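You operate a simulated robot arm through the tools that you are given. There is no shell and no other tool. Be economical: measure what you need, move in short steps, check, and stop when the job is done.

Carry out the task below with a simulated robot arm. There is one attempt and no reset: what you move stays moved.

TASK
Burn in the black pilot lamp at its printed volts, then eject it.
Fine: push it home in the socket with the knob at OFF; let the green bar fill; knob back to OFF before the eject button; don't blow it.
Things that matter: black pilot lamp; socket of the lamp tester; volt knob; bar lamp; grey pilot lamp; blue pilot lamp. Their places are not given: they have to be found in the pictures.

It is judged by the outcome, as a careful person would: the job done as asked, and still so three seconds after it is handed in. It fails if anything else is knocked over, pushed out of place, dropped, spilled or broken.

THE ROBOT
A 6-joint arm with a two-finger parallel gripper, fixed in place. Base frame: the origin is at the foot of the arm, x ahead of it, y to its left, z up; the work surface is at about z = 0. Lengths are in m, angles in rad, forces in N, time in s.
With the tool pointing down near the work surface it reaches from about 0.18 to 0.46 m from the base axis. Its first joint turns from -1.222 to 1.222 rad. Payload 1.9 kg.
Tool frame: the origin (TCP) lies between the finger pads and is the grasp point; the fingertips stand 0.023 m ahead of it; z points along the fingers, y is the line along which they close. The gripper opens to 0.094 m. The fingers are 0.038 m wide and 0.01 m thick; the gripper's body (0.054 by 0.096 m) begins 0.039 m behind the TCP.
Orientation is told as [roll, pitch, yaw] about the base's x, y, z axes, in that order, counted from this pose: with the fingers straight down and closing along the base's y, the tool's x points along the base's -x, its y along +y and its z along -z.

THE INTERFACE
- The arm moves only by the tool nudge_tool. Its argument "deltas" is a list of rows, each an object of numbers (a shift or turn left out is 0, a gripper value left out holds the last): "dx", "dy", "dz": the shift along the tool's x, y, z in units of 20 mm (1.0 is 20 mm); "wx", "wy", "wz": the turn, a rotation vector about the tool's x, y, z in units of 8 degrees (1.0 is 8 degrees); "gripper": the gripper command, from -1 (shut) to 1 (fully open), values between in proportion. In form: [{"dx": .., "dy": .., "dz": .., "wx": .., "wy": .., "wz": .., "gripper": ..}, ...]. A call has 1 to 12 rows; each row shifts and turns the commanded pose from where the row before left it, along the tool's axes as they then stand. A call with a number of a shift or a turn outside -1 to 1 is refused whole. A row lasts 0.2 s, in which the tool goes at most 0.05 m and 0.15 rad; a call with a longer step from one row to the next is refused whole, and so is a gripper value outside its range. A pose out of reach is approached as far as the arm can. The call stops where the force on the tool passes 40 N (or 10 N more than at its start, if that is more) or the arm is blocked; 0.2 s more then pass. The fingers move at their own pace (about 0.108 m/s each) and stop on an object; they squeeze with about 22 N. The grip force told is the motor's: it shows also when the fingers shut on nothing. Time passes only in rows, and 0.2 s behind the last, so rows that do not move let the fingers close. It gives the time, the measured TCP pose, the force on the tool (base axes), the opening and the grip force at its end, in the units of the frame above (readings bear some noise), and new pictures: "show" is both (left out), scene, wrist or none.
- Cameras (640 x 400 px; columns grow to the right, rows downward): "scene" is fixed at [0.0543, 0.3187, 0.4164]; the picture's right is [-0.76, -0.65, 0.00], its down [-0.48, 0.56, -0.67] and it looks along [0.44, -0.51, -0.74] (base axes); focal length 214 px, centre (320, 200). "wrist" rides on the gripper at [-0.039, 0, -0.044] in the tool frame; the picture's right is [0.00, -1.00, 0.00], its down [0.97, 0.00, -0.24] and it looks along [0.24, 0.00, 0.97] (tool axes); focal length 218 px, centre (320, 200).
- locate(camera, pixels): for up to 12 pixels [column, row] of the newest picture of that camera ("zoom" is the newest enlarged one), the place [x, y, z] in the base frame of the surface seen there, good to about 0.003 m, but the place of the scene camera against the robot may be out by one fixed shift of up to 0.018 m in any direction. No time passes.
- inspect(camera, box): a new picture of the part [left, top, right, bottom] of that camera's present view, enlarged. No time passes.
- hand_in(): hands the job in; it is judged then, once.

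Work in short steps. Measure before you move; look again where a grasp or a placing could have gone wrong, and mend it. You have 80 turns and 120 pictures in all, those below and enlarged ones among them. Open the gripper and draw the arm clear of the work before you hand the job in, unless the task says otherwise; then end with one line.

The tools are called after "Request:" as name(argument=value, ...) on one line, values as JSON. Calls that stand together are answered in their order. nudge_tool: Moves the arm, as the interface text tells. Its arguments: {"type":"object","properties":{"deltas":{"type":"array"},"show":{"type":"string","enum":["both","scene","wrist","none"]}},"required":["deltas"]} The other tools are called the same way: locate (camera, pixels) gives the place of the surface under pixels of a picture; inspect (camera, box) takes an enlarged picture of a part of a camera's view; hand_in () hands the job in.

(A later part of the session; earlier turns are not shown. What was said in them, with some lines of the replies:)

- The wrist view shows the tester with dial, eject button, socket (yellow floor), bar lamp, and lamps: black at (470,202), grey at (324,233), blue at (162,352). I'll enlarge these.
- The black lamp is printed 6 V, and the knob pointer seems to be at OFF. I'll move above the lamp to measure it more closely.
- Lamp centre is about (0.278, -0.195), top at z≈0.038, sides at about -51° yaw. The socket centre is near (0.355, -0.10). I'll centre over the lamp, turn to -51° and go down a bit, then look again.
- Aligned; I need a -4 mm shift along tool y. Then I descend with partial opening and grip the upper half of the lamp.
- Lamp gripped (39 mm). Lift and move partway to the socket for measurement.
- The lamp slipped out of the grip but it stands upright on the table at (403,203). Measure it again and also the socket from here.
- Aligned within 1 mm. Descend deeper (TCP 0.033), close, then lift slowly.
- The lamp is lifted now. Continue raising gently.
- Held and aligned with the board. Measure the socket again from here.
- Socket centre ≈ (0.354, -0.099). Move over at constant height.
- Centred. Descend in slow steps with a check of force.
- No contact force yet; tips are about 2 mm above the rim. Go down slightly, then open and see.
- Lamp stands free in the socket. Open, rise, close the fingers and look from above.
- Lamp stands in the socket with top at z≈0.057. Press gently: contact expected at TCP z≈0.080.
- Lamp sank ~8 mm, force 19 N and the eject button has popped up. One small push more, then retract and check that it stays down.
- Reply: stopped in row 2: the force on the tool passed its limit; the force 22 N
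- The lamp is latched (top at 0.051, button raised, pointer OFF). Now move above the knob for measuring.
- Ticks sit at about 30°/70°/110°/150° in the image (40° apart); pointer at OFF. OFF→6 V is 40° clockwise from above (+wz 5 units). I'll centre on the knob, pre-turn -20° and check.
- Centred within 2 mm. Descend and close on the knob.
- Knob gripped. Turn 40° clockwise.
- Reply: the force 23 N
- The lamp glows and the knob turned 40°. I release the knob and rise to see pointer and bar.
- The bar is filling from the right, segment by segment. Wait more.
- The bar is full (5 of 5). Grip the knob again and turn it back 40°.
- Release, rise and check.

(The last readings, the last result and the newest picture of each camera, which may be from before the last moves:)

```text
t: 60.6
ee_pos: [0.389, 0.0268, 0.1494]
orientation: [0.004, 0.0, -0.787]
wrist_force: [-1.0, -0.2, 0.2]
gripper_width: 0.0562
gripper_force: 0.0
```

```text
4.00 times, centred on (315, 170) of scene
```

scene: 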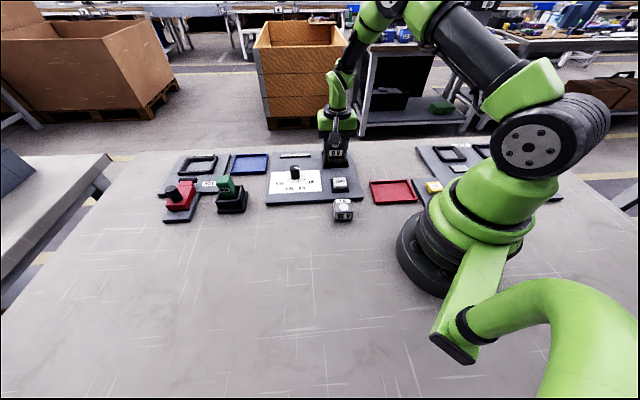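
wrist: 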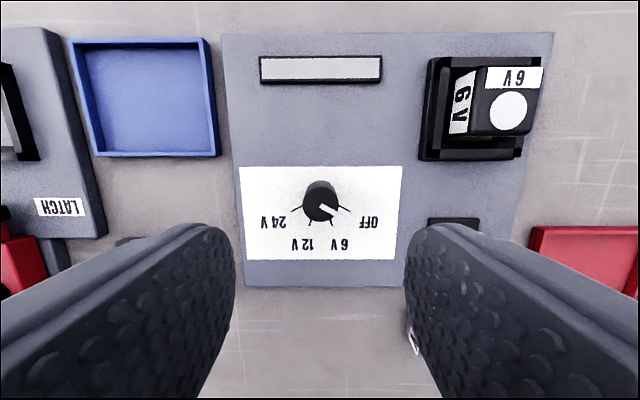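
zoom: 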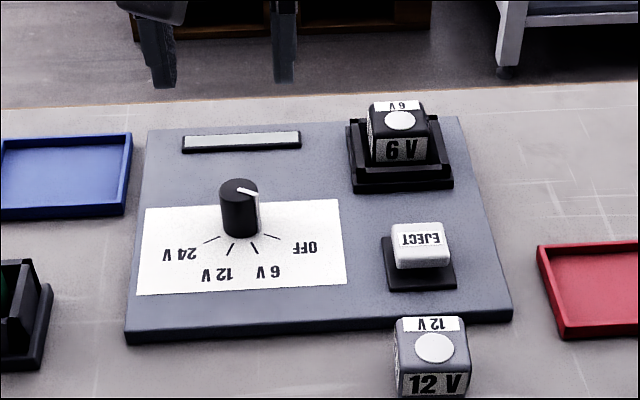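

Knob is at OFF, lamp dark. Move over the eject button and measure it.

Request:
nudge_tool(deltas=[{"dx": 0.36, "dy": -0.92}, {"dx": 0.36, "dy": -0.92}, {"dx": 0.36, "dy": -0.92}, {"dx": 0.36, "dy": -0.92}, {"dx": 0.36, "dy": -0.92}, {"dx": 0.34, "dy": -0.9}, {}, {}], show="wrist")

Request:
locate(camera="wrist", pixels=[[320, 200], [310, 210], [330, 210], [320, 190], [320, 215]])

```text
t: 62.5
ee_pos: [0.2824, -0.0195, 0.1484]
orientation: [0.004, 0.0, -0.787]
wrist_force: [0.4, 0.1, 0.0]
gripper_width: 0.0562
gripper_force: 0.0
```

wrist: 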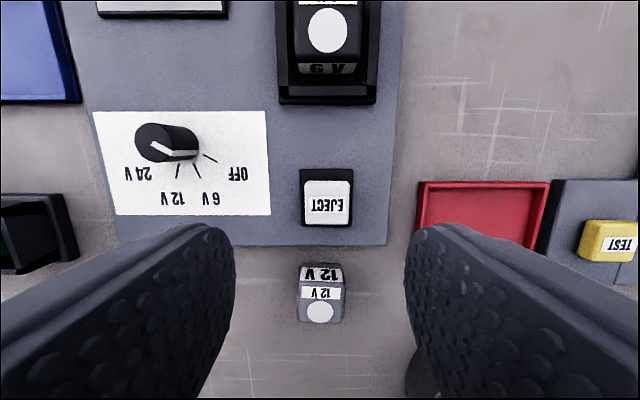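

```text
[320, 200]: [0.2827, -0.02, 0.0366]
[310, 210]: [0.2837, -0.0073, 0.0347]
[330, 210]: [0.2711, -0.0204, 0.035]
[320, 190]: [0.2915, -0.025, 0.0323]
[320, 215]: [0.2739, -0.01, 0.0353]
```

Button centre at (328,203), top z≈0.036. Shift -6 mm in tool y, close the fingers and press.

Request:
nudge_tool(deltas=[{"dx": 0.08, "dy": -0.29, "gripper": -1}, {}, {}, {"dz": 1}, {"dz": 1}, {"dz": 1}, {"dz": 0.8}, {"dz": 0.4}, {}], show="none")

Request:
inspect(camera="scene", box=[250, 120, 380, 220])

```text
t: 64.5
ee_pos: [0.2775, -0.0234, 0.0653]
orientation: [0.002, 0.0, -0.789]
wrist_force: [-0.4, 0.3, 0.1]
gripper_width: 0.0
gripper_force: 22.3
```

```text
4.00 times, centred on (315, 170) of scene
```

zoom: 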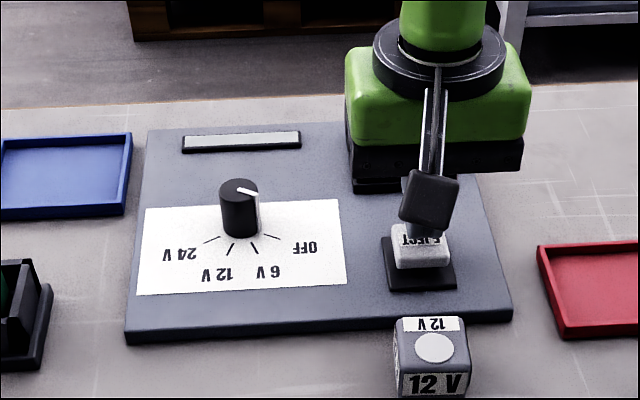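

Fingertips are just above the button. Press in small steps.

Request:
nudge_tool(deltas=[{"dz": 0.15}, {"dz": 0.15}, {"dz": 0.1}, {"dz": 0.1}, {"dz": 0.1}, {"dz": 0.1}], show="wrist")

```text
t: 65.8
ee_pos: [0.2779, -0.0235, 0.0512]
orientation: [0.004, 0.002, -0.789]
wrist_force: [-0.8, -0.9, 2.0]
gripper_width: 0.0001
gripper_force: 22.4
```

wrist: 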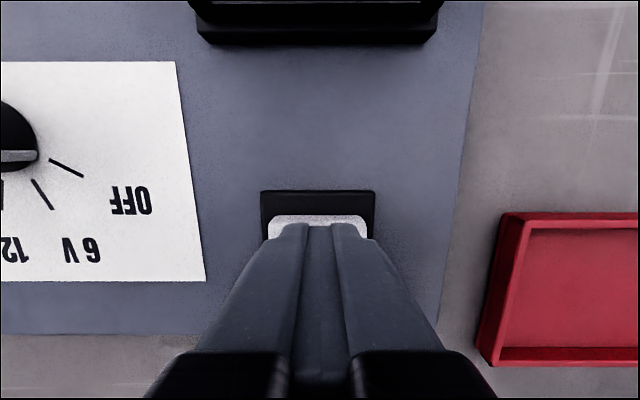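

Button is going down; little force. Press slightly further, then retreat and look.

Request:
nudge_tool(deltas=[{"dz": 0.1}, {"dz": 0.1}, {}], show="none")

Request:
nudge_tool(deltas=[{"dz": -0.5}, {"dz": -1}, {"dz": -1}, {"dz": -1}, {"dz": -1}, {"dz": -1}, {"dx": 1}, {"dx": 1}, {}], show="wrist")

Request:
inspect(camera="scene", box=[250, 120, 380, 220])

```text
t: 66.4
ee_pos: [0.2766, -0.0242, 0.0484]
orientation: [0.004, 0.001, -0.789]
wrist_force: [-7.6, -1.3, 28.7]
gripper_width: 0.0002
gripper_force: 22.0
stopped in row 2: the force on the tool passed its limit (the readings are from after the stop); the commanded pose is now the measured one
```

```text
t: 68.4
ee_pos: [0.2479, 0.0043, 0.1582]
orientation: [0.005, 0.0, -0.787]
wrist_force: [-0.5, -0.1, -0.1]
gripper_width: 0.0
gripper_force: 22.2
```

wrist: 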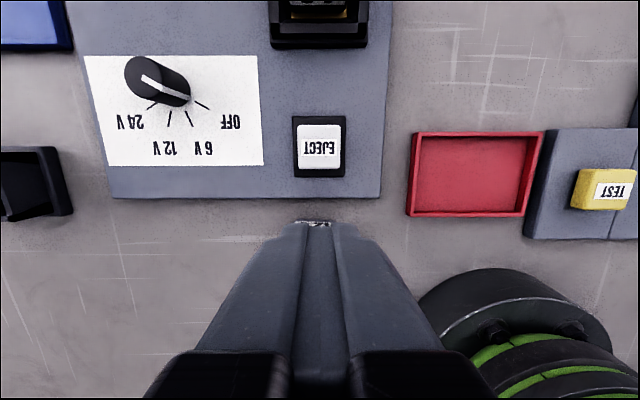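

```text
4.00 times, centred on (315, 170) of scene
```

zoom: 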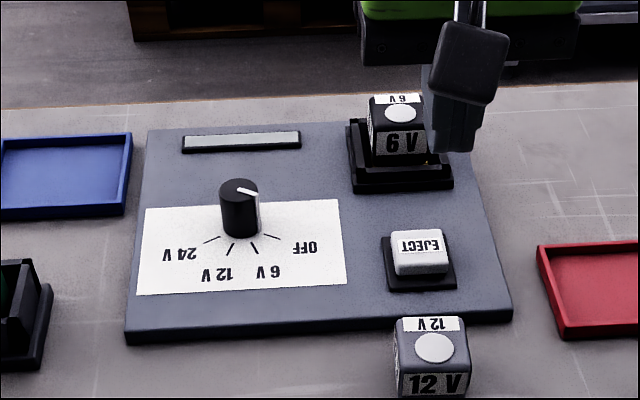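

The lamp has popped up in the socket and the button is down. Open the gripper, raise clear, final look.

Request:
nudge_tool(deltas=[{"dz": -1, "gripper": 0.6}, {"dz": -1}, {"dz": -1}, {"dz": -1}, {"dz": -1}, {}, {}], show="both")

Request:
inspect(camera="scene", box=[250, 120, 380, 220])

```text
t: 70.0
ee_pos: [0.2481, 0.0046, 0.2585]
orientation: [0.003, -0.002, -0.788]
wrist_force: [0.4, -0.2, 0.8]
gripper_width: 0.0749
gripper_force: 0.1
```

scene: 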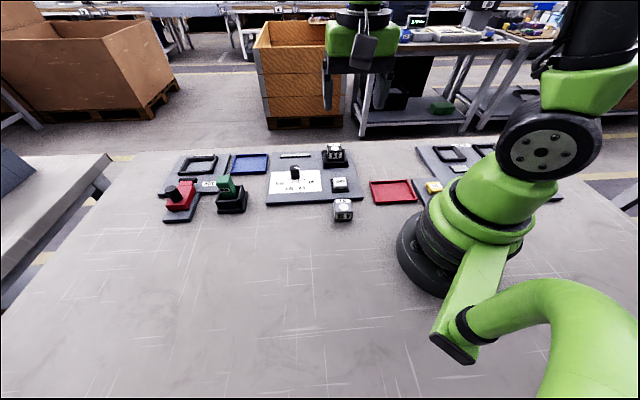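
wrist: 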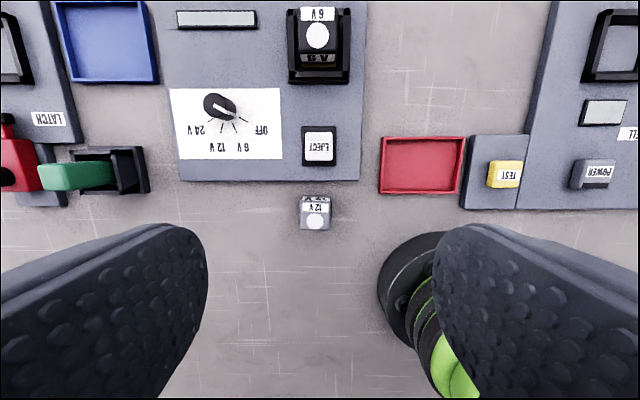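

```text
4.00 times, centred on (315, 170) of scene
```

zoom: 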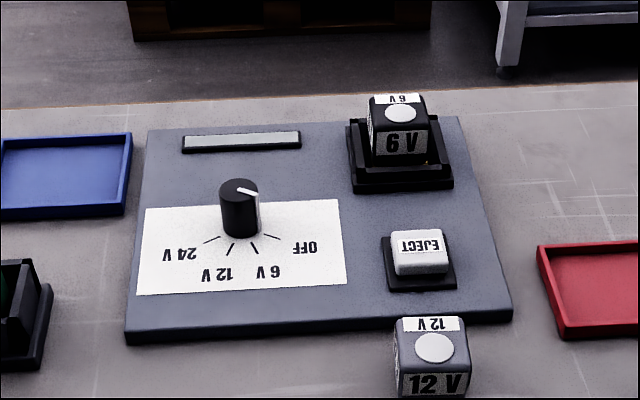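

The lamp is ejected (raised in the socket), the knob is at OFF, and the other lamps I can see are undisturbed. Handing in.

Request:
hand_in()

```text
The job is handed in.
```

The black 6 V lamp was burned in at 6 V until the green bar was full, the knob was turned back to OFF, and the lamp was then ejected; it slipped from the grip once at pickup, landed upright near its starting place, and now sits raised in the socket.
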